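You operate a simulated robot arm through the tools that you are given. There is no shell and no other tool. Be economical: measure what you need, move in short steps, check, and stop when the job is done.

You are at the controls of a simulated two-armed robot. One attempt, no reset.

Task
Take the small tea towel from the mending bench and hang it over the handle of the fourth tool drawer from the top.

The check looks at the end state, three seconds after you hand in, the way a careful person would. Anything else that was tipped, shoved, dropped, spilled or broken makes it a failure. Flat cloth is picked up by pressing the open fingertips on it (5 to 10 N) and closing them slowly along it; thin cloth reads only 2 to 8 mm in the jaws.

Robot
Two 6-joint arms with three-finger grippers on one trunk, on a base that drives. Base frame: it is fixed to the floor where the robot stands at the start and does not move with it; the origin is under the middle of the robot, x ahead of it, y to its left, z up; the surface under the hand at the start is at about z = 900. Lengths are in mm, angles in rad, forces in N, time in s.
The left shoulder is at the start at [40, 147, 1370], the right one opposite. With the tool pointing down near the work surface each hand reaches from about 340 to 560 mm from the robot's upright axis, wherever it stands, measured 20 degrees to its own side. Places, roughly: small tea towel [500, -100, 900]. Payload 2.69 kg a hand.
The tool frame of a hand sits at the grasp point between the pads (the TCP): z along the fingers, y along the line on which they close. The tips reach 29 mm beyond it. The gripper opens to 120 mm. The gripper's body begins 78 mm behind the TCP.
Orientation is that of the tool frame in the base frame, as [roll, pitch, yaw] about the fixed x, y, z axes, in that order (R = Rz(yaw) Ry(pitch) Rx(roll)). With the fingers straight down and closing along the base's y, the tool's x points along the base's -x, its y along +y and its z along -z.

Tools
- The arms move only by the tool nudge_tool. It takes "left_plan", "right_plan" or both (then of equal length, played together; a hand with none holds still); each is a list of rows, each a list of 2 entries, a list of its own where there are three numbers: the shift along the tool's x, y, z in cm, then the turn, a rotation vector about the tool's x, y, z in rad. In form: [[[x, y, z], [wx, wy, wz]], ...]. A call has 1 to 10 rows; each row is the pose to reach, as a shift and turn from the pose commanded when the call began, along the tool's axes at that moment. "left_hand" and "right_hand" are, for a hand that has rows, the gripper command, from -1 (shut) to 1 (fully open), values between in proportion, set as the call begins (left out, the last holds). Rows are played at 5 a second. More than 50 mm and 0.15 rad between two rows, or a gripper value outside its range, and nothing of the call is played. A pose out of reach is approached as far as the arm can. The call stops where the force on the tool passes 40 N (or 10 N more than at its start, if that is more) or the arm is blocked; 0.2 s more then pass. The fingers move at their own pace and stop on an object; they squeeze with about 36 N. The grip force told is the motor's: it shows also when the fingers shut on nothing. Time passes only in rows, and 0.2 s behind the last, so rows that repeat a pose let the fingers close. It gives the time, the measured TCP pose, the force on the tool (base axes), the opening and the grip force at its end, in the units of the frame above (readings bear some noise), with the torque about the TCP (base axes, N m) and any sound that the robot's microphone picked up.
- Cameras (640 x 400 px; columns grow to the right, rows downward): "scene" is now at [91.3, -8.6, 1571.1]; the picture's right is [-0.12, -0.99, -0.00], its down [-0.82, 0.10, -0.57] and it looks along [0.56, -0.07, -0.82] (base axes); focal length 288 px, centre (320, 200). "left" rides on the left gripper at [63, 0, -104] in its tool frame; the picture's right is [0.00, 1.00, 0.00], its down [-0.83, 0.00, -0.56] and it looks along [-0.56, 0.00, 0.83] (tool axes); focal length 275 px, centre (320, 200). "right" rides on the right gripper at [63, 0, -104] in its tool frame; the picture's right is [0.00, 1.00, 0.00], its down [-0.83, 0.00, -0.56] and it looks along [-0.56, 0.00, 0.83] (tool axes); focal length 275 px, centre (320, 200). There is no depth. A picture from a camera that has moved, and an enlarged one, comes with that camera's place and axes in the base frame and with its lens.
- get_image(camera): a new picture of that camera. The clock stands still meanwhile.
- lift_body(by): slides the trunk up (or, below 0, down) by that many mm; the arms and the scene camera ride with it, the base frame stays. It gives what a move gives, with no picture.
- roll_base(legs): drives the robot by 1 to 6 legs, each [ahead, turn to the left] in mm and rad, along the robot's own axes; the way and the turn of a leg run together, so that a leg with both is an arc; at most 1500 mm and 3.142 rad a leg. The arms and the cameras ride along, it lands a little off, and it stops where it bumps. It gives what a move gives.
- turn_head(pan, tilt): turns the head with the scene camera to pan (to the left, within 1.501 rad either way) and tilt (down, from -0.506 to 1.204), counted from straight ahead of the robot. It gives what a move gives.
- zoom(camera, box): a new picture of the part [left, top, right, bottom] of that camera's present view, enlarged. The clock stands still meanwhile.
- finish_job(): hands the job in; it is judged then, once.

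Work in short steps. Places have to be worked out from the pictures, the camera data and where the tool is seen: move nearer, look again, correct. Check each grasp and each placing, and mend what went wrong. You have 120 turns and 100 pictures in all, those below and enlarged ones among them. Open the grippers and draw the arms clear of the work before you hand the job in, unless the task says otherwise; then end with one line.

The tools are called after ">>>" as name(argument=value, ...) on one line, values as JSON. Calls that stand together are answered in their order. nudge_tool: Moves the arms, as the interface text tells. Its arguments: {"type":"object","properties":{"left_plan":{"type":"array"},"left_hand":{"type":"number"},"right_plan":{"type":"array"},"right_hand":{"type":"number"}},"required":[]} The other tools are called the same way: lift_body (by) slides the trunk up or down; roll_base (legs) drives the base; turn_head (pan, tilt) turns the head that bears the scene camera; get_image (camera) takes a picture; zoom (camera, box) takes an enlarged picture of a part of a camera's view; finish_job () hands the job in.

At the start:

```text
time: 0.0
left_tool_pos: [536.1, 80.3, 1085.7]
left_tcp_rot: [-3.141, 0.0, 3.141]
left_wrist_force: [0.1, 0.0, -0.3]
left_ft_torque: [-0.01, -0.02, 0.02]
left_gripper_width: 120.0
left_grasp_force: 0.1
right_tool_pos: [421.8, -339.9, 1000.8]
right_tcp_rot: [-3.141, -0.001, 3.14]
right_wrist_force: [0.0, -0.2, 1.2]
right_ft_torque: [0.0, -0.01, 0.03]
right_gripper_width: 120.0
right_grasp_force: 0.0
trunk travel left (down, up): [-497.0, 0.0]
robot x, y, heading: [0.9, 1.6, 0.002]
head pan, tilt: [-0.124, 0.967]
```

scene: 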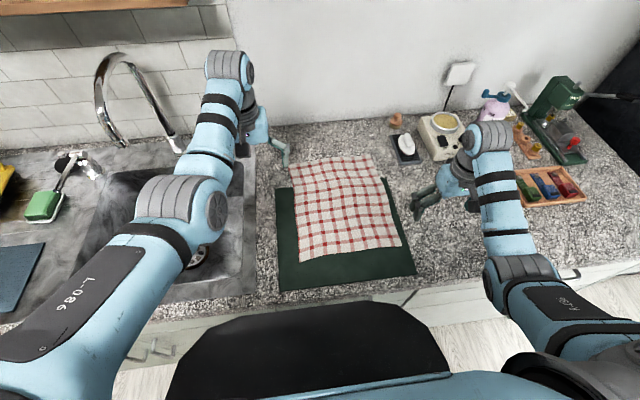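
right: 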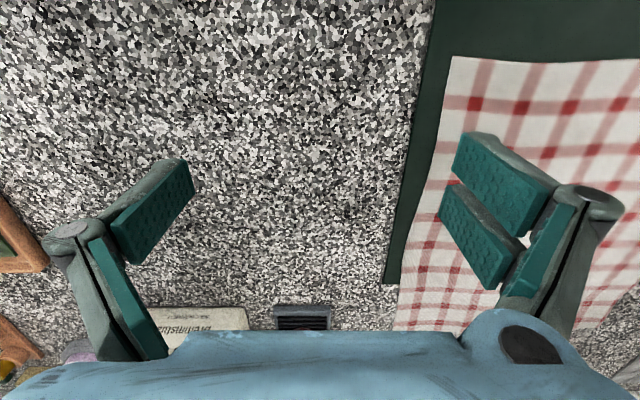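
left: 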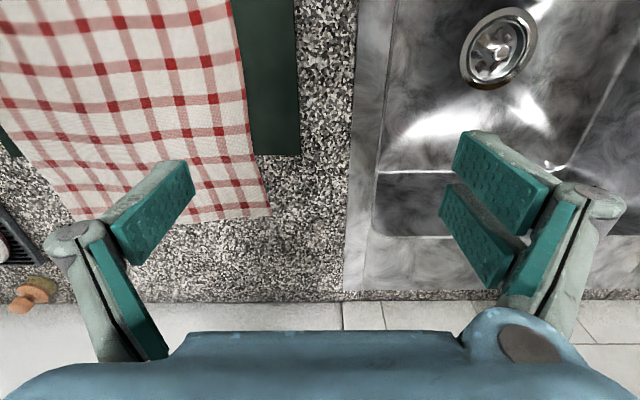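

The towel lies flat on a green mat in front of me; the drawers are not in view yet. I look around with the head to find them.

>>> turn_head(pan=-1.3, tilt=0.5)

>>> get_image(camera="scene")

>>> turn_head(pan=1.3, tilt=0.5)

>>> get_image(camera="scene")

```text
time: 1.4
left_tool_pos: [535.7, 81.4, 1086.8]
left_tcp_rot: [3.141, 0.002, -3.141]
left_wrist_force: [0.1, -0.2, -0.4]
left_ft_torque: [0.0, 0.0, 0.02]
left_gripper_width: 120.5
left_grasp_force: 0.1
right_tool_pos: [422.0, -340.3, 999.2]
right_tcp_rot: [3.141, 0.001, 3.141]
right_wrist_force: [0.1, -0.2, -0.5]
right_ft_torque: [0.02, -0.01, 0.01]
right_gripper_width: 119.7
right_grasp_force: 0.0
trunk travel left (down, up): [-497.0, 0.0]
robot x, y, heading: [-4.1, -0.6, 0.0]
head pan, tilt: [-1.3, 0.499]
```

```text
96 pictures are left
camera scene: at [44.6, -87.4, 1609.8], right [-0.96, -0.27, 0.0], down [-0.13, 0.46, -0.88], along [0.24, -0.85, -0.48], focal length 288 px, centre (320, 200)
```

scene: 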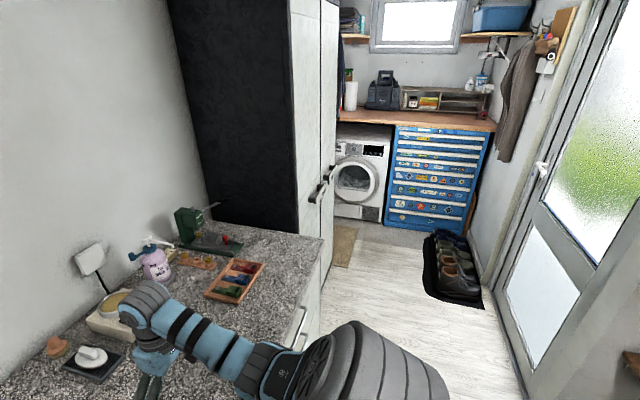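

```text
time: 3.7
left_tool_pos: [536.6, 80.7, 1085.9]
left_tcp_rot: [3.141, 0.0, 3.14]
left_wrist_force: [-0.3, -0.1, 0.4]
left_ft_torque: [0.0, -0.01, -0.05]
left_gripper_width: 120.2
left_grasp_force: 0.0
right_tool_pos: [422.8, -341.0, 1000.3]
right_tcp_rot: [3.14, 0.0, 3.141]
right_wrist_force: [0.0, 0.2, 0.5]
right_ft_torque: [-0.02, -0.04, 0.02]
right_gripper_width: 119.9
right_grasp_force: 0.0
trunk travel left (down, up): [-497.0, 0.0]
robot x, y, heading: [-1.7, -0.6, -0.002]
head pan, tilt: [1.3, 0.499]
```

```text
95 pictures are left
camera scene: at [44.5, 87.9, 1609.9], right [0.96, -0.27, 0.0], down [-0.13, -0.46, -0.88], along [0.23, 0.85, -0.48], focal length 288 px, centre (320, 200)
```

scene: 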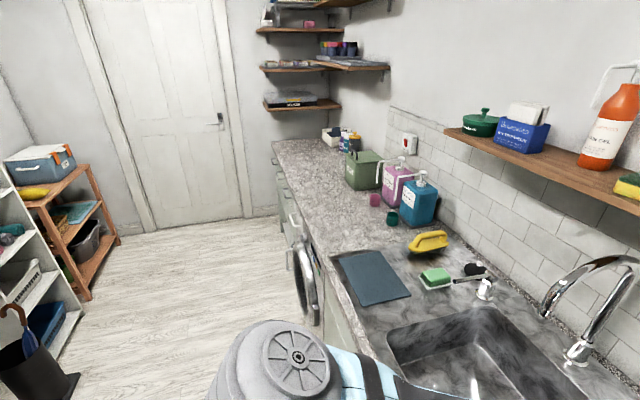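

The blue tool cabinet stands to the right, at the end of the room. I take an enlarged look at it.

>>> turn_head(pan=-1.45, tilt=0.4)

>>> zoom(camera="scene", box=[220, 80, 460, 230])

>>> get_image(camera="scene")

```text
time: 6.1
left_tool_pos: [536.2, 81.7, 1085.9]
left_tcp_rot: [-3.141, 0.0, -3.141]
left_wrist_force: [-0.3, -1.2, 0.6]
left_ft_torque: [-0.01, 0.01, -0.05]
left_gripper_width: 120.4
left_grasp_force: 0.1
right_tool_pos: [422.3, -339.5, 999.9]
right_tcp_rot: [-3.141, 0.001, 3.14]
right_wrist_force: [-0.1, -0.2, 0.2]
right_ft_torque: [0.01, -0.01, 0.01]
right_gripper_width: 119.8
right_grasp_force: 0.1
trunk travel left (down, up): [-497.0, 0.0]
robot x, y, heading: [-0.5, -2.8, 0.002]
head pan, tilt: [-1.45, 0.4]
```

```text
2.67 times, centred on (340, 155) of scene
camera zoom: at [31.4, -91.7, 1619.0], right [-0.99, -0.12, 0.0], down [-0.05, 0.39, -0.92], along [0.11, -0.91, -0.39], focal length 769 px, centre (267, 320)
```

zoom: 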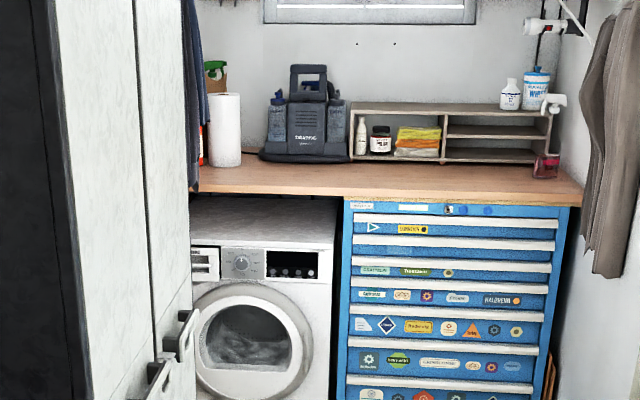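

```text
93 pictures are left
camera scene: at [31.4, -91.7, 1619.0], right [-0.99, -0.12, 0.0], down [-0.05, 0.39, -0.92], along [0.11, -0.91, -0.39], focal length 288 px, centre (320, 200)
```

scene: 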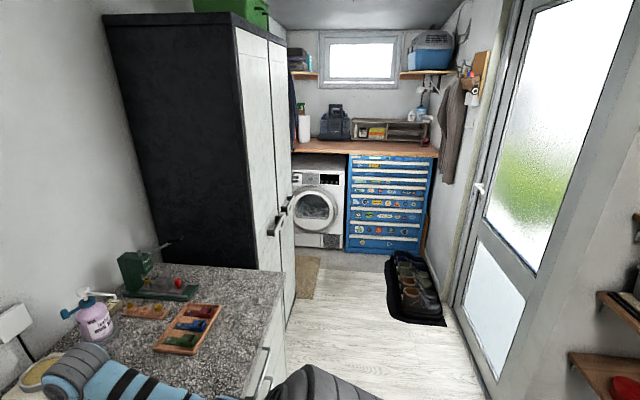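

I zoom strongly on the cabinet's upper drawers to learn what kind of handles they have.

>>> zoom(camera="scene", box=[340, 145, 440, 260])

>>> zoom(camera="scene", box=[344, 152, 392, 202])

```text
3.48 times, centred on (390, 202) of scene
camera zoom: at [31.4, -91.7, 1619.0], right [-0.99, -0.12, 0.0], down [-0.05, 0.39, -0.92], along [0.11, -0.91, -0.39], focal length 1003 px, centre (76, 191)
```

zoom: 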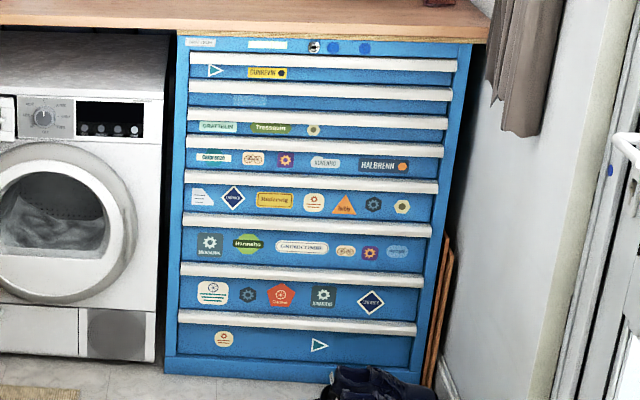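

```text
8.00 times, centred on (368, 177) of scene
camera zoom: at [31.4, -91.7, 1619.0], right [-0.99, -0.12, 0.0], down [-0.05, 0.39, -0.92], along [0.11, -0.91, -0.39], focal length 2306 px, centre (-64, 384)
```

zoom: 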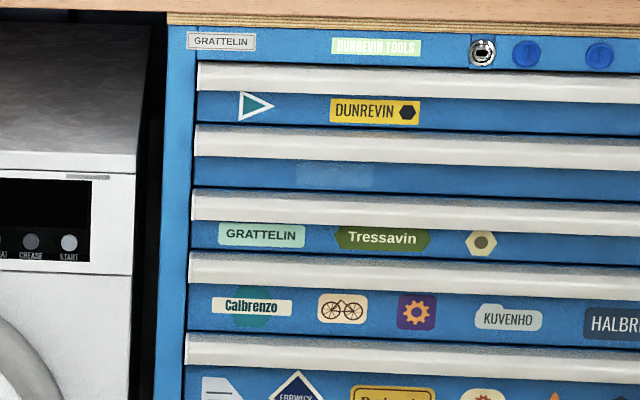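

The cabinet has 8 drawers with full-width pale strip handles; the fourth is at about z = 700, y ≈ -2520, x from 75 to -650. A shoe mat lies on x < -300, so I back away from the bench and turn right before taking a closer look.

>>> roll_base(legs=[[-350, 0], [0, -1.571]])

>>> turn_head(pan=0, tilt=0.7)

>>> get_image(camera="scene")

```text
time: 12.3
left_tool_pos: [-278.2, -538.1, 1087.6]
left_tcp_rot: [3.141, 0.001, 1.551]
left_wrist_force: [-0.3, 0.0, -0.2]
left_ft_torque: [0.01, 0.03, 0.01]
left_gripper_width: 120.1
left_grasp_force: 0.0
right_tool_pos: [-696.9, -416.2, 999.9]
right_tcp_rot: [-3.14, -0.001, 1.552]
right_wrist_force: [0.3, 0.4, 0.1]
right_ft_torque: [-0.01, 0.03, 0.01]
right_gripper_width: 120.0
right_grasp_force: 0.0
trunk travel left (down, up): [-497.0, 0.0]
robot x, y, heading: [-346.8, -1.1, -1.594]
head pan, tilt: [-1.45, 0.4]
```

```text
time: 13.8
left_tool_pos: [-277.2, -536.5, 1086.2]
left_tcp_rot: [3.141, 0.001, 1.552]
left_wrist_force: [-0.3, 0.4, 0.6]
left_ft_torque: [-0.02, -0.01, 0.03]
left_gripper_width: 120.3
left_grasp_force: 0.0
right_tool_pos: [-696.5, -415.2, 999.4]
right_tcp_rot: [3.141, -0.002, 1.553]
right_wrist_force: [0.2, 0.5, 0.1]
right_ft_torque: [0.01, 0.01, 0.01]
right_gripper_width: 119.9
right_grasp_force: 0.0
trunk travel left (down, up): [-497.0, 0.0]
robot x, y, heading: [-350.7, -0.6, -1.592]
head pan, tilt: [0.0, 0.7]
```

```text
90 pictures are left
camera scene: at [-350.8, -105.2, 1592.2], right [-1.0, 0.02, 0.0], down [0.01, 0.64, -0.76], along [-0.01, -0.76, -0.64], focal length 288 px, centre (320, 200)
```

scene: 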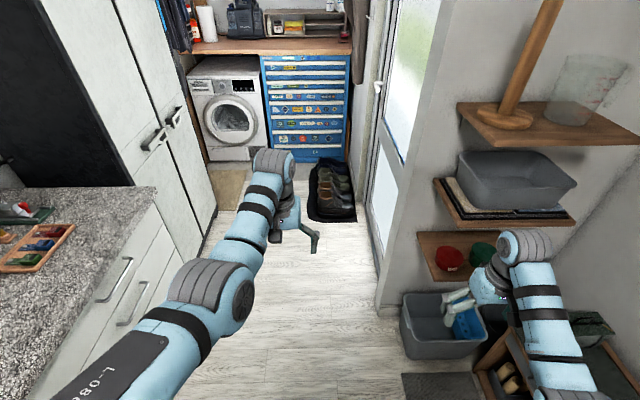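

The right hand is close to the shelves, so I first draw it toward the middle of the robot before driving.

>>> nudge_tool(right_plan=[[[0, 4.5, 0], [0, 0, 0]], [[0, 9, 0], [0, 0, 0]], [[0, 13.5, 0], [0, 0, 0]], [[0, 18, 0], [0, 0, 0]]])

>>> get_image(camera="scene")

```text
time: 14.8
left_tool_pos: [-276.3, -536.8, 1086.6]
left_tcp_rot: [-3.14, 0.001, 1.551]
left_wrist_force: [0.2, 0.2, -0.9]
left_ft_torque: [-0.01, 0.05, -0.02]
left_gripper_width: 120.2
left_grasp_force: 0.0
right_tool_pos: [-512.3, -428.9, 986.7]
right_tcp_rot: [-3.139, 0.0, 1.552]
right_wrist_force: [0.5, -0.3, 0.2]
right_ft_torque: [0.03, 0.08, -0.01]
right_gripper_width: 119.9
right_grasp_force: 0.0
right hand out of reach, approached as far as the arm can: row 1, 2, 3, 4
trunk travel left (down, up): [-497.0, 0.0]
robot x, y, heading: [-349.7, -2.9, -1.594]
head pan, tilt: [0.0, 0.7]
```

```text
89 pictures are left
camera scene: at [-348.1, -104.8, 1592.2], right [-1.0, 0.02, 0.0], down [0.01, 0.64, -0.77], along [-0.02, -0.76, -0.64], focal length 288 px, centre (320, 200)
```

scene: 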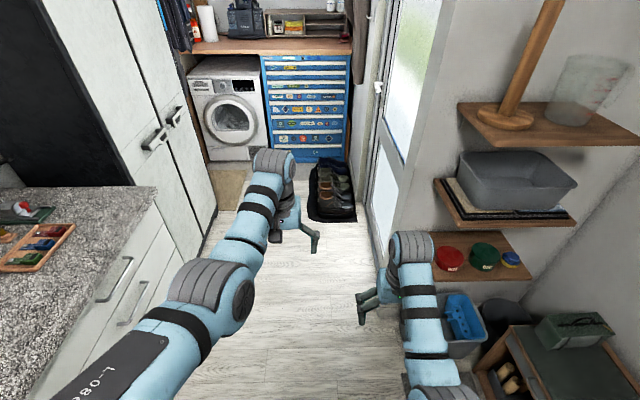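

Way ahead is free along x ≈ 0. I drive an S-curve to about (0, -1350), facing the cabinet.

>>> roll_base(legs=[[300, 0.35], [700, 0], [400, -0.33]])

>>> get_image(camera="scene")

```text
time: 22.5
left_tool_pos: [79.7, -1890.8, 1086.9]
left_tcp_rot: [3.141, 0.002, 1.574]
left_wrist_force: [0.0, -0.3, 0.3]
left_ft_torque: [-0.08, 0.0, -0.01]
left_gripper_width: 120.1
left_grasp_force: 0.1
right_tool_pos: [-160.0, -1787.3, 986.6]
right_tcp_rot: [3.141, 0.001, 1.575]
right_wrist_force: [-0.9, 1.1, 0.6]
right_ft_torque: [-0.01, -0.02, -0.03]
right_gripper_width: 120.2
right_grasp_force: 0.2
trunk travel left (down, up): [-497.0, 0.0]
robot x, y, heading: [-6.3, -1357.2, -1.567]
head pan, tilt: [0.0, 0.7]
```

```text
88 pictures are left
camera scene: at [-2.8, -1458.6, 1592.4], right [-1.0, 0.0, 0.0], down [0.0, 0.64, -0.77], along [0.0, -0.77, -0.64], focal length 288 px, centre (320, 200)
```

scene: 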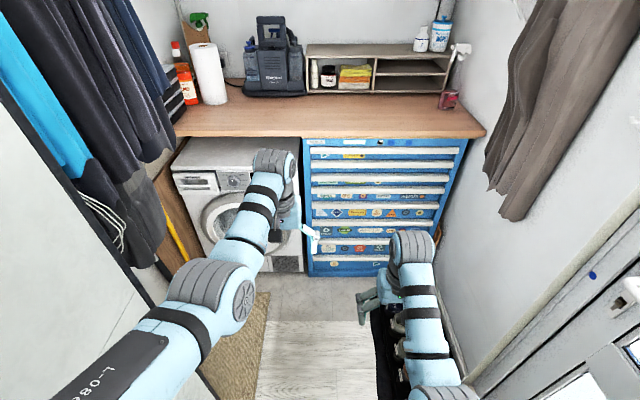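

Good position. I zoom on handles to see their profile.

>>> zoom(camera="scene", box=[300, 130, 400, 230])

>>> zoom(camera="scene", box=[305, 160, 345, 200])

```text
4.00 times, centred on (350, 180) of scene
camera zoom: at [-2.8, -1458.6, 1592.4], right [-1.0, 0.0, 0.0], down [0.0, 0.64, -0.77], along [0.0, -0.77, -0.64], focal length 1153 px, centre (200, 280)
```

zoom: 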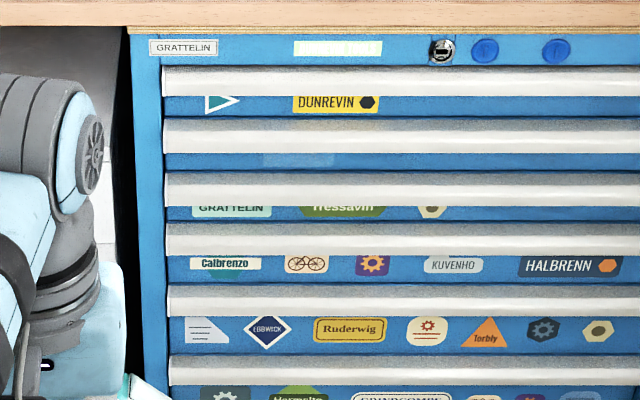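

```text
10.00 times, centred on (325, 180) of scene
camera zoom: at [-2.8, -1458.6, 1592.4], right [-1.0, 0.0, 0.0], down [0.0, 0.64, -0.77], along [0.0, -0.77, -0.64], focal length 2883 px, centre (270, 400)
```

zoom: 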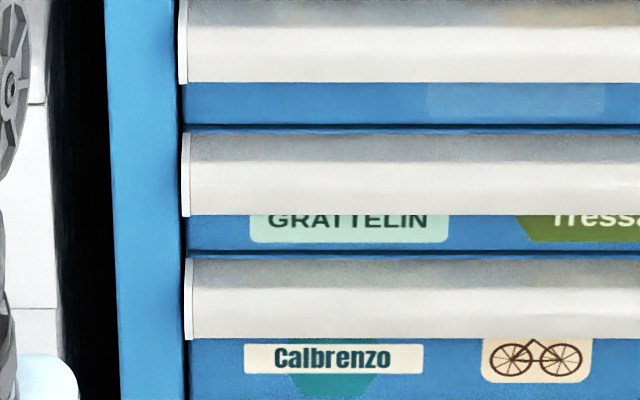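

The exact profile is unclear (hooded or open at the top). I lower the trunk and tilt the right tool forward so its camera looks level at the handles.

>>> lift_body(by=-260)

>>> nudge_tool(right_plan=[[[0, 0, 0], [0, -0.15, 0]], [[0, 0, 0], [0, -0.3, 0]], [[0, 0, 0], [0, -0.45, 0]], [[0, 0, 0], [0, -0.6, 0]], [[0, 0, 0], [0, -0.75, 0]], [[0, 0, 0], [0, -0.9, 0]], [[0, 0, 0], [0, -0.98, 0]]], right_hand=0)

>>> get_image(camera="right")

>>> get_image(camera="scene")

```text
time: 25.1
left_tool_pos: [78.8, -1892.4, 826.9]
left_tcp_rot: [-3.141, 0.0, 1.573]
left_wrist_force: [-0.1, -0.3, 0.6]
left_ft_torque: [-0.03, -0.01, 0.02]
left_gripper_width: 120.0
left_grasp_force: 0.0
right_tool_pos: [-160.0, -1789.9, 727.2]
right_tcp_rot: [3.142, 0.0, 1.574]
right_wrist_force: [0.3, 0.2, -1.3]
right_ft_torque: [-0.03, 0.01, -0.02]
right_gripper_width: 120.0
right_grasp_force: 0.1
trunk travel left (down, up): [-237.0, 260.0]
robot x, y, heading: [-5.1, -1355.9, -1.566]
head pan, tilt: [0.0, 0.7]
```

```text
time: 26.6
left_tool_pos: [79.8, -1892.4, 826.3]
left_tcp_rot: [-3.141, 0.0, 1.575]
left_wrist_force: [-0.5, 1.0, 0.5]
left_ft_torque: [0.05, 0.01, 0.0]
left_gripper_width: 120.0
left_grasp_force: 0.1
right_tool_pos: [-175.9, -1857.3, 806.9]
right_tcp_rot: [-3.027, 1.084, 1.675]
right_wrist_force: [0.3, 0.2, -0.8]
right_ft_torque: [0.0, 0.0, -0.02]
right_gripper_width: 59.9
right_grasp_force: 0.1
trunk travel left (down, up): [-237.0, 260.0]
robot x, y, heading: [-1.3, -1356.5, -1.567]
head pan, tilt: [0.0, 0.7]
stopped in row 7 (right hand): the arm was blocked; the commanded pose is now the measured one
```

```text
85 pictures are left
camera right: at [-176.5, -1735.2, 799.4], right [1.0, 0.0, -0.06], down [0.06, 0.11, 0.99], along [0.01, -0.99, 0.11], focal length 275 px, centre (320, 200)
```

right: 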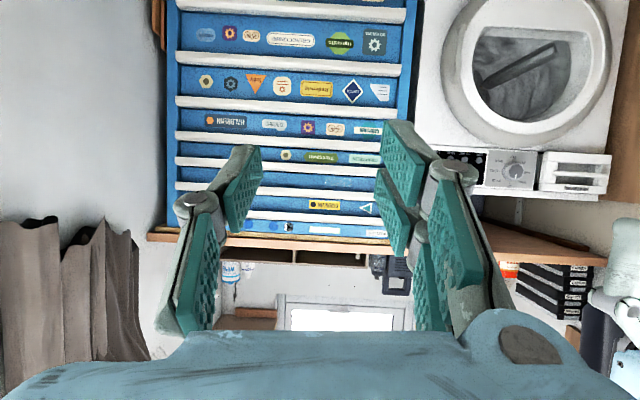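

```text
84 pictures are left
camera scene: at [-3.1, -1462.3, 1333.1], right [-1.0, 0.0, 0.0], down [0.0, 0.64, -0.76], along [0.0, -0.76, -0.64], focal length 288 px, centre (320, 200)
```

scene: 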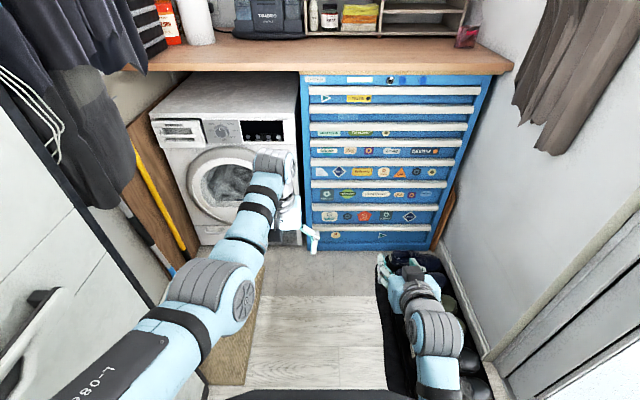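

The picture is upside down but level with the drawers. I zoom on the ends of the handles.

>>> zoom(camera="right", box=[160, 90, 240, 180])

>>> zoom(camera="right", box=[360, 90, 410, 125])

```text
4.44 times, centred on (200, 135) of right
camera zoom: at [-176.5, -1735.2, 799.4], right [1.0, 0.0, -0.06], down [0.06, 0.11, 0.99], along [0.01, -0.99, 0.11], focal length 1224 px, centre (853, 489)
```

zoom: 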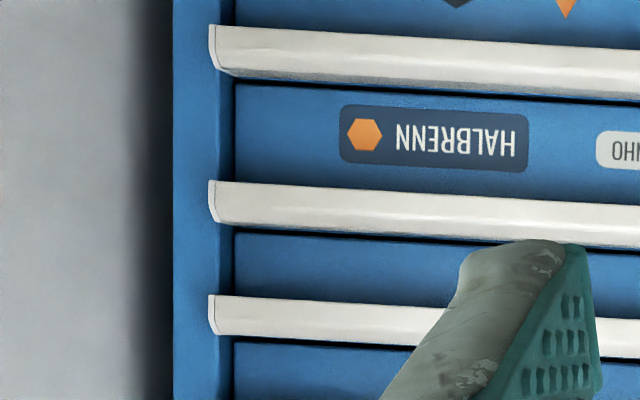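

```text
11.43 times, centred on (385, 108) of right
camera zoom: at [-176.5, -1735.2, 799.4], right [1.0, 0.0, -0.06], down [0.06, 0.11, 0.99], along [0.01, -0.99, 0.11], focal length 3146 px, centre (-423, 1257)
```

zoom: 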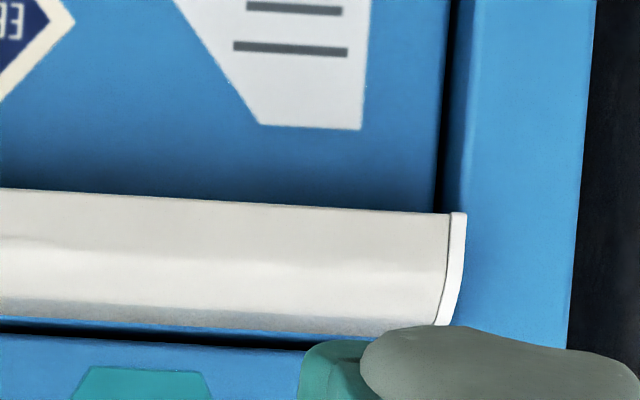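

The profile still isn't clear. I drive 350 mm nearer and look again with the wrist cameras.

>>> roll_base(legs=[[350, 0]])

>>> get_image(camera="right")

>>> turn_head(pan=-0.1, tilt=0.75)

>>> get_image(camera="scene")

```text
time: 28.8
left_tool_pos: [80.6, -2241.0, 828.0]
left_tcp_rot: [3.14, 0.0, 1.575]
left_wrist_force: [-1.2, 0.4, 0.2]
left_ft_torque: [0.01, 0.0, -0.02]
left_gripper_width: 120.0
left_grasp_force: 0.1
right_tool_pos: [-175.1, -2204.0, 805.9]
right_tcp_rot: [-3.027, 1.086, 1.673]
right_wrist_force: [-0.2, -0.5, 0.3]
right_ft_torque: [0.0, 0.0, 0.01]
right_gripper_width: 60.0
right_grasp_force: 0.0
trunk travel left (down, up): [-237.0, 260.0]
robot x, y, heading: [-2.2, -1709.0, -1.569]
head pan, tilt: [0.0, 0.7]
```

```text
81 pictures are left
camera right: at [-175.5, -2082.2, 799.5], right [1.0, 0.0, -0.06], down [0.06, 0.11, 0.99], along [0.01, -0.99, 0.11], focal length 275 px, centre (320, 200)
```

right: 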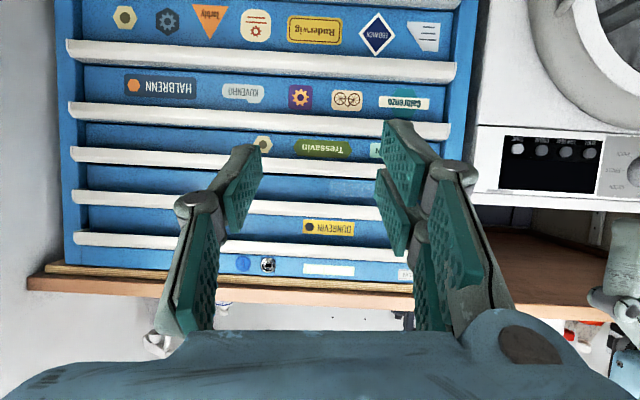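

```text
time: 29.5
left_tool_pos: [79.9, -2241.9, 827.4]
left_tcp_rot: [3.141, -0.001, 1.572]
left_wrist_force: [0.2, 0.0, 0.2]
left_ft_torque: [0.0, 0.01, 0.0]
left_gripper_width: 120.2
left_grasp_force: 0.0
right_tool_pos: [-175.1, -2205.0, 807.6]
right_tcp_rot: [-3.025, 1.085, 1.675]
right_wrist_force: [-0.4, 0.4, -0.5]
right_ft_torque: [-0.05, -0.01, 0.0]
right_gripper_width: 60.2
right_grasp_force: 0.0
trunk travel left (down, up): [-237.0, 260.0]
robot x, y, heading: [-3.7, -1703.1, -1.568]
head pan, tilt: [-0.099, 0.75]
```

```text
80 pictures are left
camera scene: at [-10.2, -1807.9, 1328.9], right [-1.0, 0.1, 0.0], down [0.07, 0.68, -0.73], along [-0.07, -0.73, -0.68], focal length 288 px, centre (320, 200)
```

scene: 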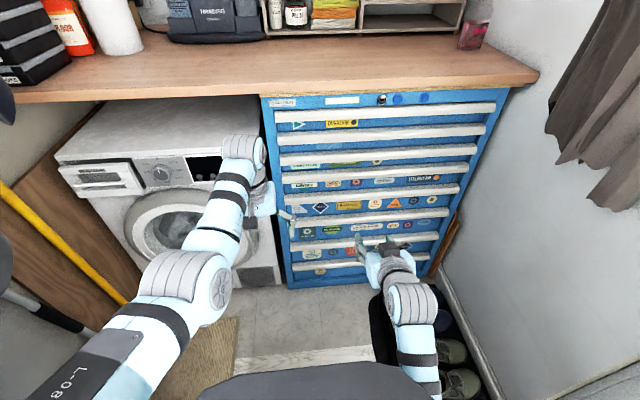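

>>> zoom(camera="right", box=[50, 90, 120, 170])

>>> zoom(camera="scene", box=[260, 140, 320, 200])

>>> zoom(camera="right", box=[420, 30, 480, 150])

```text
5.00 times, centred on (85, 130) of right
camera zoom: at [-175.8, -2082.9, 799.5], right [1.0, 0.0, -0.06], down [0.06, 0.11, 0.99], along [0.01, -0.99, 0.11], focal length 1376 px, centre (1495, 550)
```

zoom: 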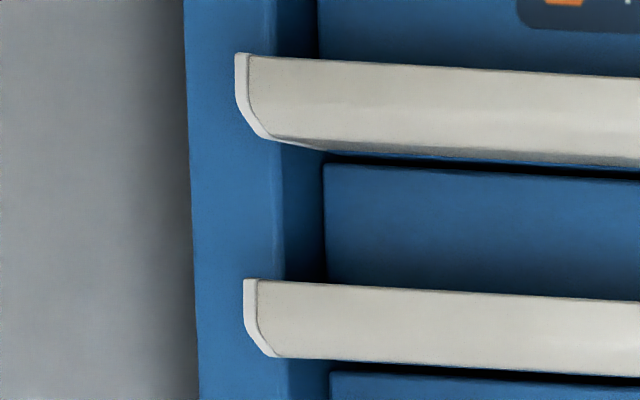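

```text
6.67 times, centred on (290, 170) of scene
camera zoom: at [-10.2, -1807.9, 1328.9], right [-1.0, 0.1, 0.0], down [0.07, 0.68, -0.73], along [-0.07, -0.73, -0.68], focal length 1922 px, centre (520, 400)
```

zoom: 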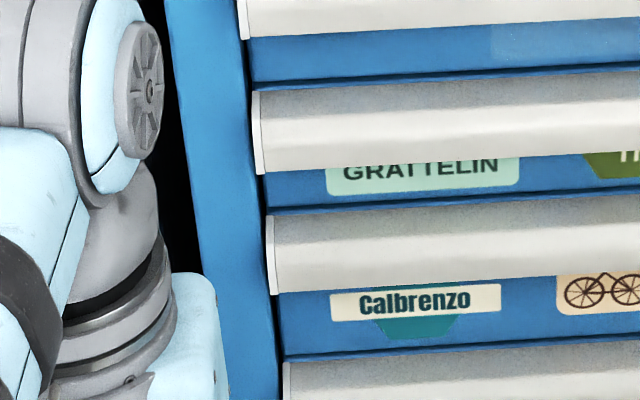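

```text
3.33 times, centred on (450, 90) of right
camera zoom: at [-175.8, -2082.9, 799.5], right [1.0, 0.0, -0.06], down [0.06, 0.11, 0.99], along [0.01, -0.99, 0.11], focal length 918 px, centre (-113, 567)
```

zoom: 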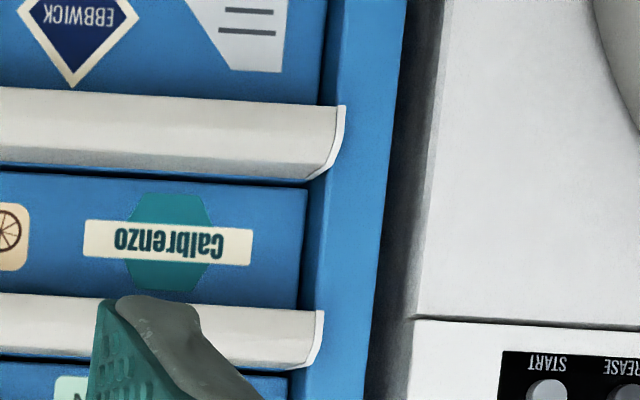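

The handle looks like a hood: flat top about 30 mm deep, vertical front, front face at y ≈ -2535, z ≈ 713–741, x from 64 to -584. I want a look at its end from the side; I drive 150 mm nearer and turn the left wrist towards the right.

>>> roll_base(legs=[[150, 0]])

>>> nudge_tool(left_plan=[[[0, 1, 1], [0, 0, 0.15]], [[0, 2, 2], [0, 0, 0.3]], [[0, 3, 3], [0, 0, 0.45]], [[0, 4, 4], [0, 0, 0.6]], [[0, 5, 5], [0, 0, 0.75]], [[0, 5, 6], [0, 0, 0.9]]], left_hand=-1)

>>> nudge_tool(left_plan=[[[0, 0, 0], [0, -0.15, 0]], [[0, 0, 0], [0, -0.3, 0]], [[0, 0, 0], [0, -0.45, 0]], [[0, 0, 0], [0, -0.6, 0]]])

>>> get_image(camera="left")

```text
time: 30.9
left_tool_pos: [81.3, -2392.7, 828.0]
left_tcp_rot: [3.141, 0.001, 1.576]
left_wrist_force: [-0.8, 0.4, 0.1]
left_ft_torque: [0.0, 0.01, 0.02]
left_gripper_width: 120.0
left_grasp_force: 0.1
right_tool_pos: [-173.9, -2355.3, 806.6]
right_tcp_rot: [-3.028, 1.085, 1.673]
right_wrist_force: [0.0, -1.2, 1.0]
right_ft_torque: [-0.01, 0.0, 0.01]
right_gripper_width: 60.0
right_grasp_force: 0.1
trunk travel left (down, up): [-237.0, 260.0]
robot x, y, heading: [-2.6, -1857.1, -1.574]
head pan, tilt: [-0.099, 0.75]
```

```text
time: 32.3
left_tool_pos: [130.8, -2392.2, 767.8]
left_tcp_rot: [-3.141, 0.0, 0.674]
left_wrist_force: [-1.0, 0.5, -0.9]
left_ft_torque: [-0.02, 0.01, -0.03]
left_gripper_width: 0.0
left_grasp_force: 28.8
right_tool_pos: [-173.8, -2356.2, 807.1]
right_tcp_rot: [-3.027, 1.085, 1.674]
right_wrist_force: [-0.3, 0.4, -0.2]
right_ft_torque: [-0.03, 0.02, 0.01]
right_gripper_width: 60.1
right_grasp_force: 0.1
trunk travel left (down, up): [-237.0, 260.0]
robot x, y, heading: [-5.4, -1857.0, -1.564]
head pan, tilt: [-0.099, 0.75]
```

```text
time: 33.3
left_tool_pos: [130.9, -2393.4, 766.7]
left_tcp_rot: [3.142, 0.603, 0.674]
left_wrist_force: [0.3, 1.0, 0.6]
left_ft_torque: [0.02, 0.01, 0.02]
left_gripper_width: 0.0
left_grasp_force: 28.8
right_tool_pos: [-174.2, -2355.2, 807.9]
right_tcp_rot: [-3.025, 1.085, 1.674]
right_wrist_force: [0.2, -0.5, 0.5]
right_ft_torque: [0.01, -0.01, -0.02]
right_gripper_width: 59.8
right_grasp_force: 0.0
trunk travel left (down, up): [-237.0, 260.0]
robot x, y, heading: [-5.5, -1854.8, -1.571]
head pan, tilt: [-0.099, 0.75]
```

```text
76 pictures are left
camera left: at [219.0, -2323.5, 818.6], right [0.62, -0.78, 0.0], down [-0.29, -0.23, 0.93], along [-0.73, -0.58, -0.37], focal length 275 px, centre (320, 200)
```

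left: 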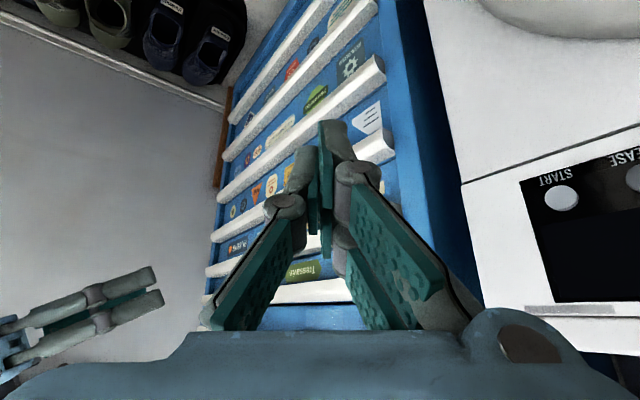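

>>> zoom(camera="left", box=[330, 0, 410, 60])

>>> zoom(camera="left", box=[340, 40, 410, 100])

```text
6.67 times, centred on (370, 30) of left
camera zoom: at [219.0, -2323.5, 818.6], right [0.62, -0.78, 0.0], down [-0.29, -0.23, 0.93], along [-0.73, -0.58, -0.37], focal length 1835 px, centre (-13, 1333)
```

zoom: 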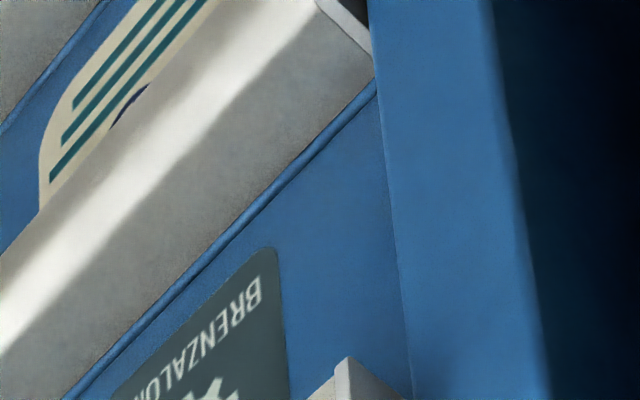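

```text
6.67 times, centred on (375, 70) of left
camera zoom: at [219.0, -2323.5, 818.6], right [0.62, -0.78, 0.0], down [-0.29, -0.23, 0.93], along [-0.73, -0.58, -0.37], focal length 1835 px, centre (-47, 1067)
```

zoom: 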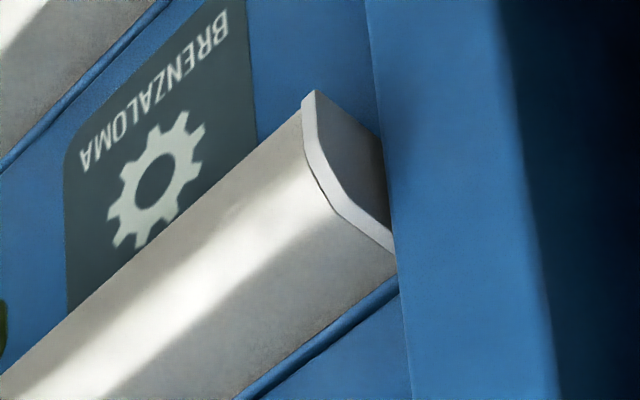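

The handle is a closed-top hood attached to the drawer, open only below, so cloth can't pass behind it with the drawer shut. The sensible way is to draw the drawer out a little, drape the towel over its front and handle, and push it back. I test whether it opens: bring the right hand level first.

>>> nudge_tool(right_plan=[[[0, 0, 0], [0, -0.12, 0]], [[0, 0, 0], [0, -0.24, 0]], [[0, 0, 0], [0, -0.36, 0]], [[0, 0, 0], [0, -0.48, 0]]], right_hand=-0.2)

>>> get_image(camera="scene")

```text
time: 34.5
left_tool_pos: [130.5, -2392.2, 768.4]
left_tcp_rot: [3.141, 0.601, 0.673]
left_wrist_force: [0.6, 0.4, -0.1]
left_ft_torque: [-0.02, 0.01, 0.01]
left_gripper_width: 0.0
left_grasp_force: 28.4
right_tool_pos: [-172.2, -2373.5, 836.6]
right_tcp_rot: [-0.61, 1.494, -2.18]
right_wrist_force: [-0.5, 0.1, 0.1]
right_ft_torque: [-0.01, -0.03, 0.05]
right_gripper_width: 47.9
right_grasp_force: 0.0
trunk travel left (down, up): [-237.0, 260.0]
robot x, y, heading: [-2.2, -1853.5, -1.569]
head pan, tilt: [-0.099, 0.75]
stopped in row 4 (right hand): the arm was blocked; the commanded pose is now the measured one
```

```text
73 pictures are left
camera scene: at [-9.7, -1959.3, 1328.9], right [-1.0, 0.1, 0.0], down [0.07, 0.68, -0.73], along [-0.07, -0.73, -0.68], focal length 288 px, centre (320, 200)
```

scene: 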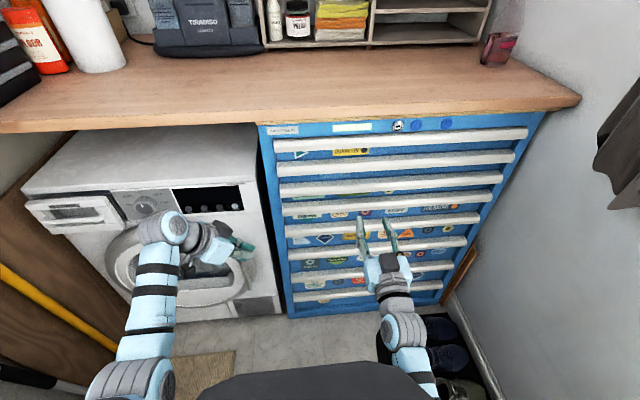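

The hand is almost level. Now I roll it a quarter turn so the fingers close vertically.

>>> nudge_tool(right_plan=[[[0, 0, 0], [0, 0, 0.15]], [[0, 0, 0], [0, 0, 0.3]], [[0, 0, 0], [0, 0, 0.45]], [[0, 0, 0], [0, 0, 0.6]], [[0, 0, 0], [0, 0, 0.75]], [[0, 0, 0], [0, 0, 0.9]], [[0, 0, 0], [0, 0, 1.05]], [[0, 0, 0], [0, 0, 1.2]], [[0, 0, 0], [0, 0, 1.35]], [[0, 0, 0], [0, 0, 1.5]]])

>>> get_image(camera="right")

```text
time: 36.7
left_tool_pos: [131.0, -2392.6, 766.7]
left_tcp_rot: [3.141, 0.599, 0.673]
left_wrist_force: [0.2, 0.2, 0.3]
left_ft_torque: [-0.05, 0.03, 0.0]
left_gripper_width: 0.0
left_grasp_force: 28.0
right_tool_pos: [-172.8, -2373.6, 838.7]
right_tcp_rot: [1.506, 0.108, -0.008]
right_wrist_force: [-0.2, -0.7, -0.3]
right_ft_torque: [0.04, 0.0, 0.03]
right_gripper_width: 48.1
right_grasp_force: 0.0
trunk travel left (down, up): [-237.0, 260.0]
robot x, y, heading: [-1.2, -1860.3, -1.568]
head pan, tilt: [-0.099, 0.75]
```

```text
72 pictures are left
camera right: at [-108.8, -2270.4, 824.1], right [0.12, 0.06, 0.99], down [-0.83, 0.56, 0.06], along [-0.55, -0.82, 0.12], focal length 275 px, centre (320, 200)
```

right: 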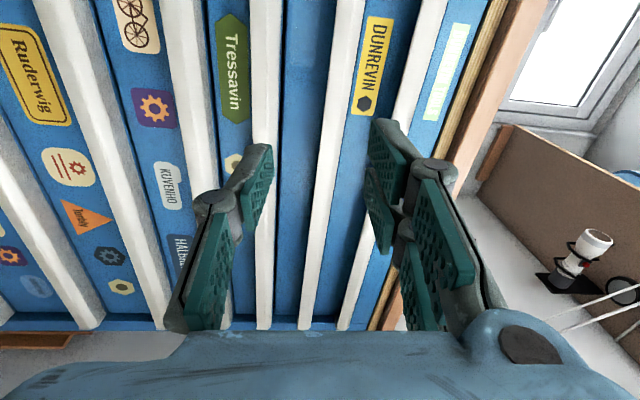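

The hand is now set level with fingers closing vertically. I lower the trunk 110 mm to bring it to the fourth handle, and check.

>>> lift_body(by=-110)

>>> nudge_tool(right_plan=[[[0, 0, 4], [0, 0, 0.07]], [[0, 0, 7], [0, 0, 0.07]]])

>>> get_image(camera="right")

>>> turn_head(pan=-0.2, tilt=0.65)

>>> zoom(camera="scene", box=[240, 140, 480, 290])

```text
time: 38.1
left_tool_pos: [131.6, -2391.6, 675.6]
left_tcp_rot: [3.141, 0.601, 0.671]
left_wrist_force: [-0.4, -0.2, 0.1]
left_ft_torque: [0.02, -0.02, -0.01]
left_gripper_width: 0.0
left_grasp_force: 27.8
right_tool_pos: [-178.6, -2366.4, 801.9]
right_tcp_rot: [1.382, 0.105, -0.041]
right_wrist_force: [0.7, 0.2, 0.4]
right_ft_torque: [0.01, 0.0, -0.02]
right_gripper_width: 48.0
right_grasp_force: 0.0
trunk travel left (down, up): [-127.0, 370.0]
robot x, y, heading: [-0.1, -1858.1, -1.571]
head pan, tilt: [-0.099, 0.75]
```

```text
time: 38.5
left_tool_pos: [131.2, -2391.0, 674.8]
left_tcp_rot: [3.14, 0.602, 0.672]
left_wrist_force: [-0.3, 0.1, -0.2]
left_ft_torque: [0.0, -0.03, -0.02]
left_gripper_width: 0.2
left_grasp_force: 28.1
right_tool_pos: [-183.0, -2364.1, 813.9]
right_tcp_rot: [1.353, 0.056, -0.046]
right_wrist_force: [-0.2, 0.2, 0.4]
right_ft_torque: [0.01, -0.04, -0.01]
right_gripper_width: 48.4
right_grasp_force: 0.1
trunk travel left (down, up): [-127.0, 370.0]
robot x, y, heading: [-2.7, -1855.3, -1.564]
head pan, tilt: [-0.099, 0.75]
stopped in row 1 (right hand): the arm was blocked; the commanded pose is now the measured one
```

```text
71 pictures are left
camera right: at [-116.3, -2266.4, 788.4], right [0.07, 0.21, 0.97], down [-0.81, 0.58, -0.07], along [-0.58, -0.78, 0.21], focal length 275 px, centre (320, 200)
```

right: 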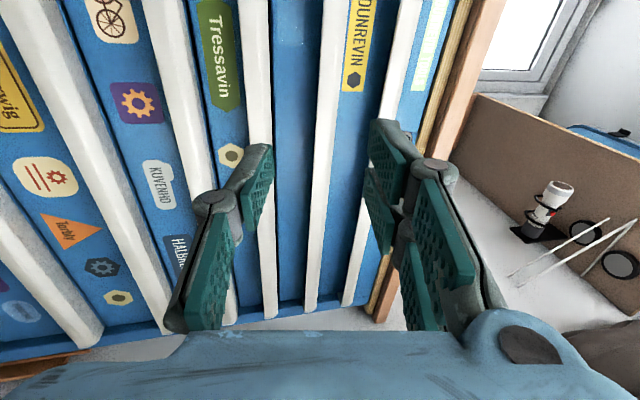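

```text
time: 39.1
left_tool_pos: [132.2, -2392.8, 673.4]
left_tcp_rot: [3.14, 0.601, 0.674]
left_wrist_force: [-0.2, 1.2, -0.4]
left_ft_torque: [0.0, 0.02, 0.0]
left_gripper_width: 0.0
left_grasp_force: 28.8
right_tool_pos: [-182.0, -2365.2, 818.2]
right_tcp_rot: [1.348, 0.054, -0.045]
right_wrist_force: [0.3, -0.7, -0.3]
right_ft_torque: [0.01, -0.03, 0.02]
right_gripper_width: 47.9
right_grasp_force: 0.0
trunk travel left (down, up): [-127.0, 370.0]
robot x, y, heading: [3.7, -1856.6, -1.562]
head pan, tilt: [-0.201, 0.649]
```

```text
2.67 times, centred on (360, 215) of scene
camera zoom: at [-18.7, -1960.8, 1243.4], right [-0.98, 0.2, 0.0], down [0.12, 0.59, -0.8], along [-0.16, -0.78, -0.6], focal length 769 px, centre (213, 160)
```

zoom: 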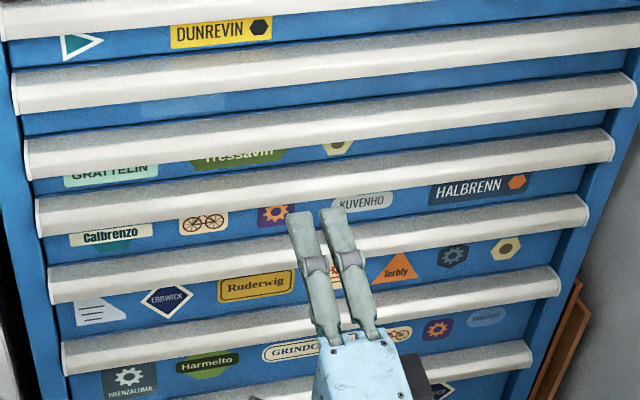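

The right arm got blocked as the trunk went down — its elbow may be touching something. I look down to the right at once.

>>> turn_head(pan=-0.7, tilt=1.1)

>>> get_image(camera="scene")

```text
time: 40.0
left_tool_pos: [131.7, -2392.0, 674.3]
left_tcp_rot: [3.138, 0.6, 0.675]
left_wrist_force: [0.7, -0.2, -0.6]
left_ft_torque: [0.0, -0.01, 0.0]
left_gripper_width: 0.0
left_grasp_force: 28.4
right_tool_pos: [-182.8, -2366.5, 817.7]
right_tcp_rot: [1.346, 0.055, -0.047]
right_wrist_force: [-0.2, -0.3, 0.7]
right_ft_torque: [-0.02, -0.01, 0.02]
right_gripper_width: 48.0
right_grasp_force: 0.1
trunk travel left (down, up): [-127.0, 370.0]
robot x, y, heading: [-2.0, -1858.7, -1.572]
head pan, tilt: [-0.7, 1.1]
```

```text
69 pictures are left
camera scene: at [-42.2, -1924.3, 1209.0], right [-0.77, 0.64, 0.0], down [0.57, 0.68, -0.46], along [-0.29, -0.35, -0.89], focal length 288 px, centre (320, 200)
```

scene: 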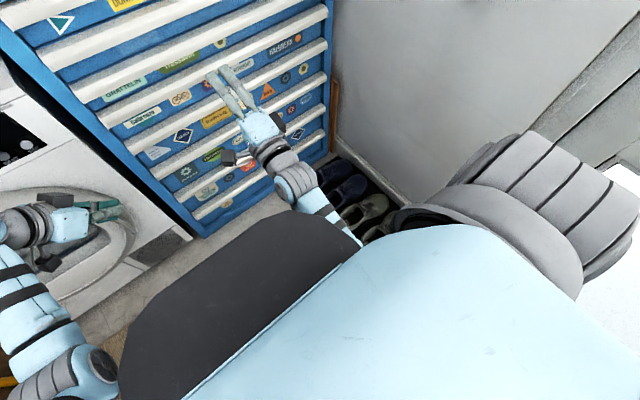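

It's the robot's own elbow against its base: the arm is too folded. I raise the trunk again and back up a little, so the arm can extend instead.

>>> lift_body(by=110)

>>> roll_base(legs=[[-130, 0]])

>>> nudge_tool(right_plan=[[[0, -1, 3], [0, 0, 0]], [[0, -2, 6], [0, 0, 0]], [[0, -3, 9], [0, 0, 0]], [[0, -4, 12], [0, 0, 0]]])

```text
time: 41.5
left_tool_pos: [131.6, -2392.8, 766.4]
left_tcp_rot: [-3.142, 0.599, 0.675]
left_wrist_force: [0.0, -0.2, 0.6]
left_ft_torque: [-0.03, -0.03, 0.03]
left_gripper_width: 0.0
left_grasp_force: 28.9
right_tool_pos: [-182.1, -2368.2, 899.4]
right_tcp_rot: [1.371, 0.059, -0.043]
right_wrist_force: [0.9, 0.0, -0.5]
right_ft_torque: [-0.03, -0.01, 0.03]
right_gripper_width: 48.1
right_grasp_force: 0.2
trunk travel left (down, up): [-237.0, 260.0]
robot x, y, heading: [-0.1, -1853.6, -1.566]
head pan, tilt: [-0.7, 1.1]
```

```text
time: 42.8
left_tool_pos: [132.2, -2262.9, 767.2]
left_tcp_rot: [-3.142, 0.6, 0.675]
left_wrist_force: [0.4, -0.5, -0.7]
left_ft_torque: [0.04, 0.0, -0.04]
left_gripper_width: 0.0
left_grasp_force: 28.7
right_tool_pos: [-181.1, -2238.4, 899.0]
right_tcp_rot: [1.372, 0.057, -0.041]
right_wrist_force: [0.6, -0.7, 0.7]
right_ft_torque: [0.01, 0.0, -0.02]
right_gripper_width: 48.1
right_grasp_force: 0.1
trunk travel left (down, up): [-237.0, 260.0]
robot x, y, heading: [-7.5, -1728.1, -1.565]
head pan, tilt: [-0.7, 1.1]
```

```text
time: 43.8
left_tool_pos: [132.1, -2261.7, 768.3]
left_tcp_rot: [3.14, 0.598, 0.676]
left_wrist_force: [0.1, -0.7, 0.8]
left_ft_torque: [0.02, 0.01, 0.03]
left_gripper_width: 0.1
left_grasp_force: 29.0
right_tool_pos: [-193.5, -2350.0, 903.0]
right_tcp_rot: [1.384, 0.059, -0.041]
right_wrist_force: [0.6, 0.9, 0.1]
right_ft_torque: [-0.04, 0.01, 0.0]
right_gripper_width: 48.0
right_grasp_force: 0.0
right hand out of reach, approached as far as the arm can: row 2, 3, 4
trunk travel left (down, up): [-237.0, 260.0]
robot x, y, heading: [-3.7, -1726.7, -1.566]
head pan, tilt: [-0.7, 1.1]
```

The hand points slightly upward. I level it and lower it step by step with the arm extended.

>>> nudge_tool(right_plan=[[[0, -2, -1], [0.07, 0, 0]], [[0, -4, -2], [0.14, 0, 0]], [[0, -6, -3], [0.2, 0, 0]], [[0, -9, -4], [0.2, 0, 0]], [[0, -12, -5], [0.2, 0, 0]]])

>>> lift_body(by=-60)

>>> get_image(camera="scene")

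```text
time: 45.0
left_tool_pos: [131.5, -2262.0, 768.6]
left_tcp_rot: [-3.14, 0.601, 0.676]
left_wrist_force: [0.3, -0.1, 0.4]
left_ft_torque: [-0.04, -0.01, 0.0]
left_gripper_width: 0.0
left_grasp_force: 28.6
right_tool_pos: [-195.8, -2319.3, 793.3]
right_tcp_rot: [1.599, 0.059, -0.01]
right_wrist_force: [0.5, 0.3, 0.8]
right_ft_torque: [-0.04, -0.03, 0.0]
right_gripper_width: 47.9
right_grasp_force: 0.0
right hand out of reach, approached as far as the arm can: row 1, 4, 5
trunk travel left (down, up): [-237.0, 260.0]
robot x, y, heading: [-2.4, -1726.9, -1.569]
head pan, tilt: [-0.7, 1.1]
```

```text
time: 46.0
left_tool_pos: [131.9, -2262.9, 707.6]
left_tcp_rot: [-3.14, 0.601, 0.677]
left_wrist_force: [0.0, -0.5, 0.9]
left_ft_torque: [0.0, -0.02, -0.01]
left_gripper_width: 0.0
left_grasp_force: 28.8
right_tool_pos: [-195.9, -2321.0, 733.8]
right_tcp_rot: [1.601, 0.057, -0.012]
right_wrist_force: [0.4, -0.7, -0.3]
right_ft_torque: [-0.01, 0.0, -0.02]
right_gripper_width: 47.9
right_grasp_force: 0.0
trunk travel left (down, up): [-177.0, 320.0]
robot x, y, heading: [-2.5, -1730.2, -1.563]
head pan, tilt: [-0.7, 1.1]
```

```text
68 pictures are left
camera scene: at [-42.7, -1795.0, 1243.3], right [-0.77, 0.64, 0.0], down [0.57, 0.68, -0.45], along [-0.29, -0.35, -0.89], focal length 288 px, centre (320, 200)
```

scene: 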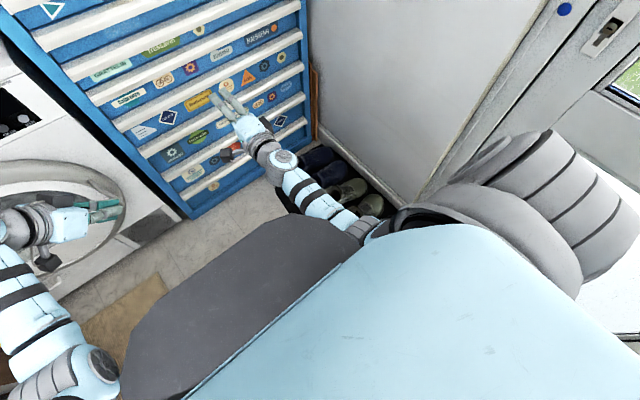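

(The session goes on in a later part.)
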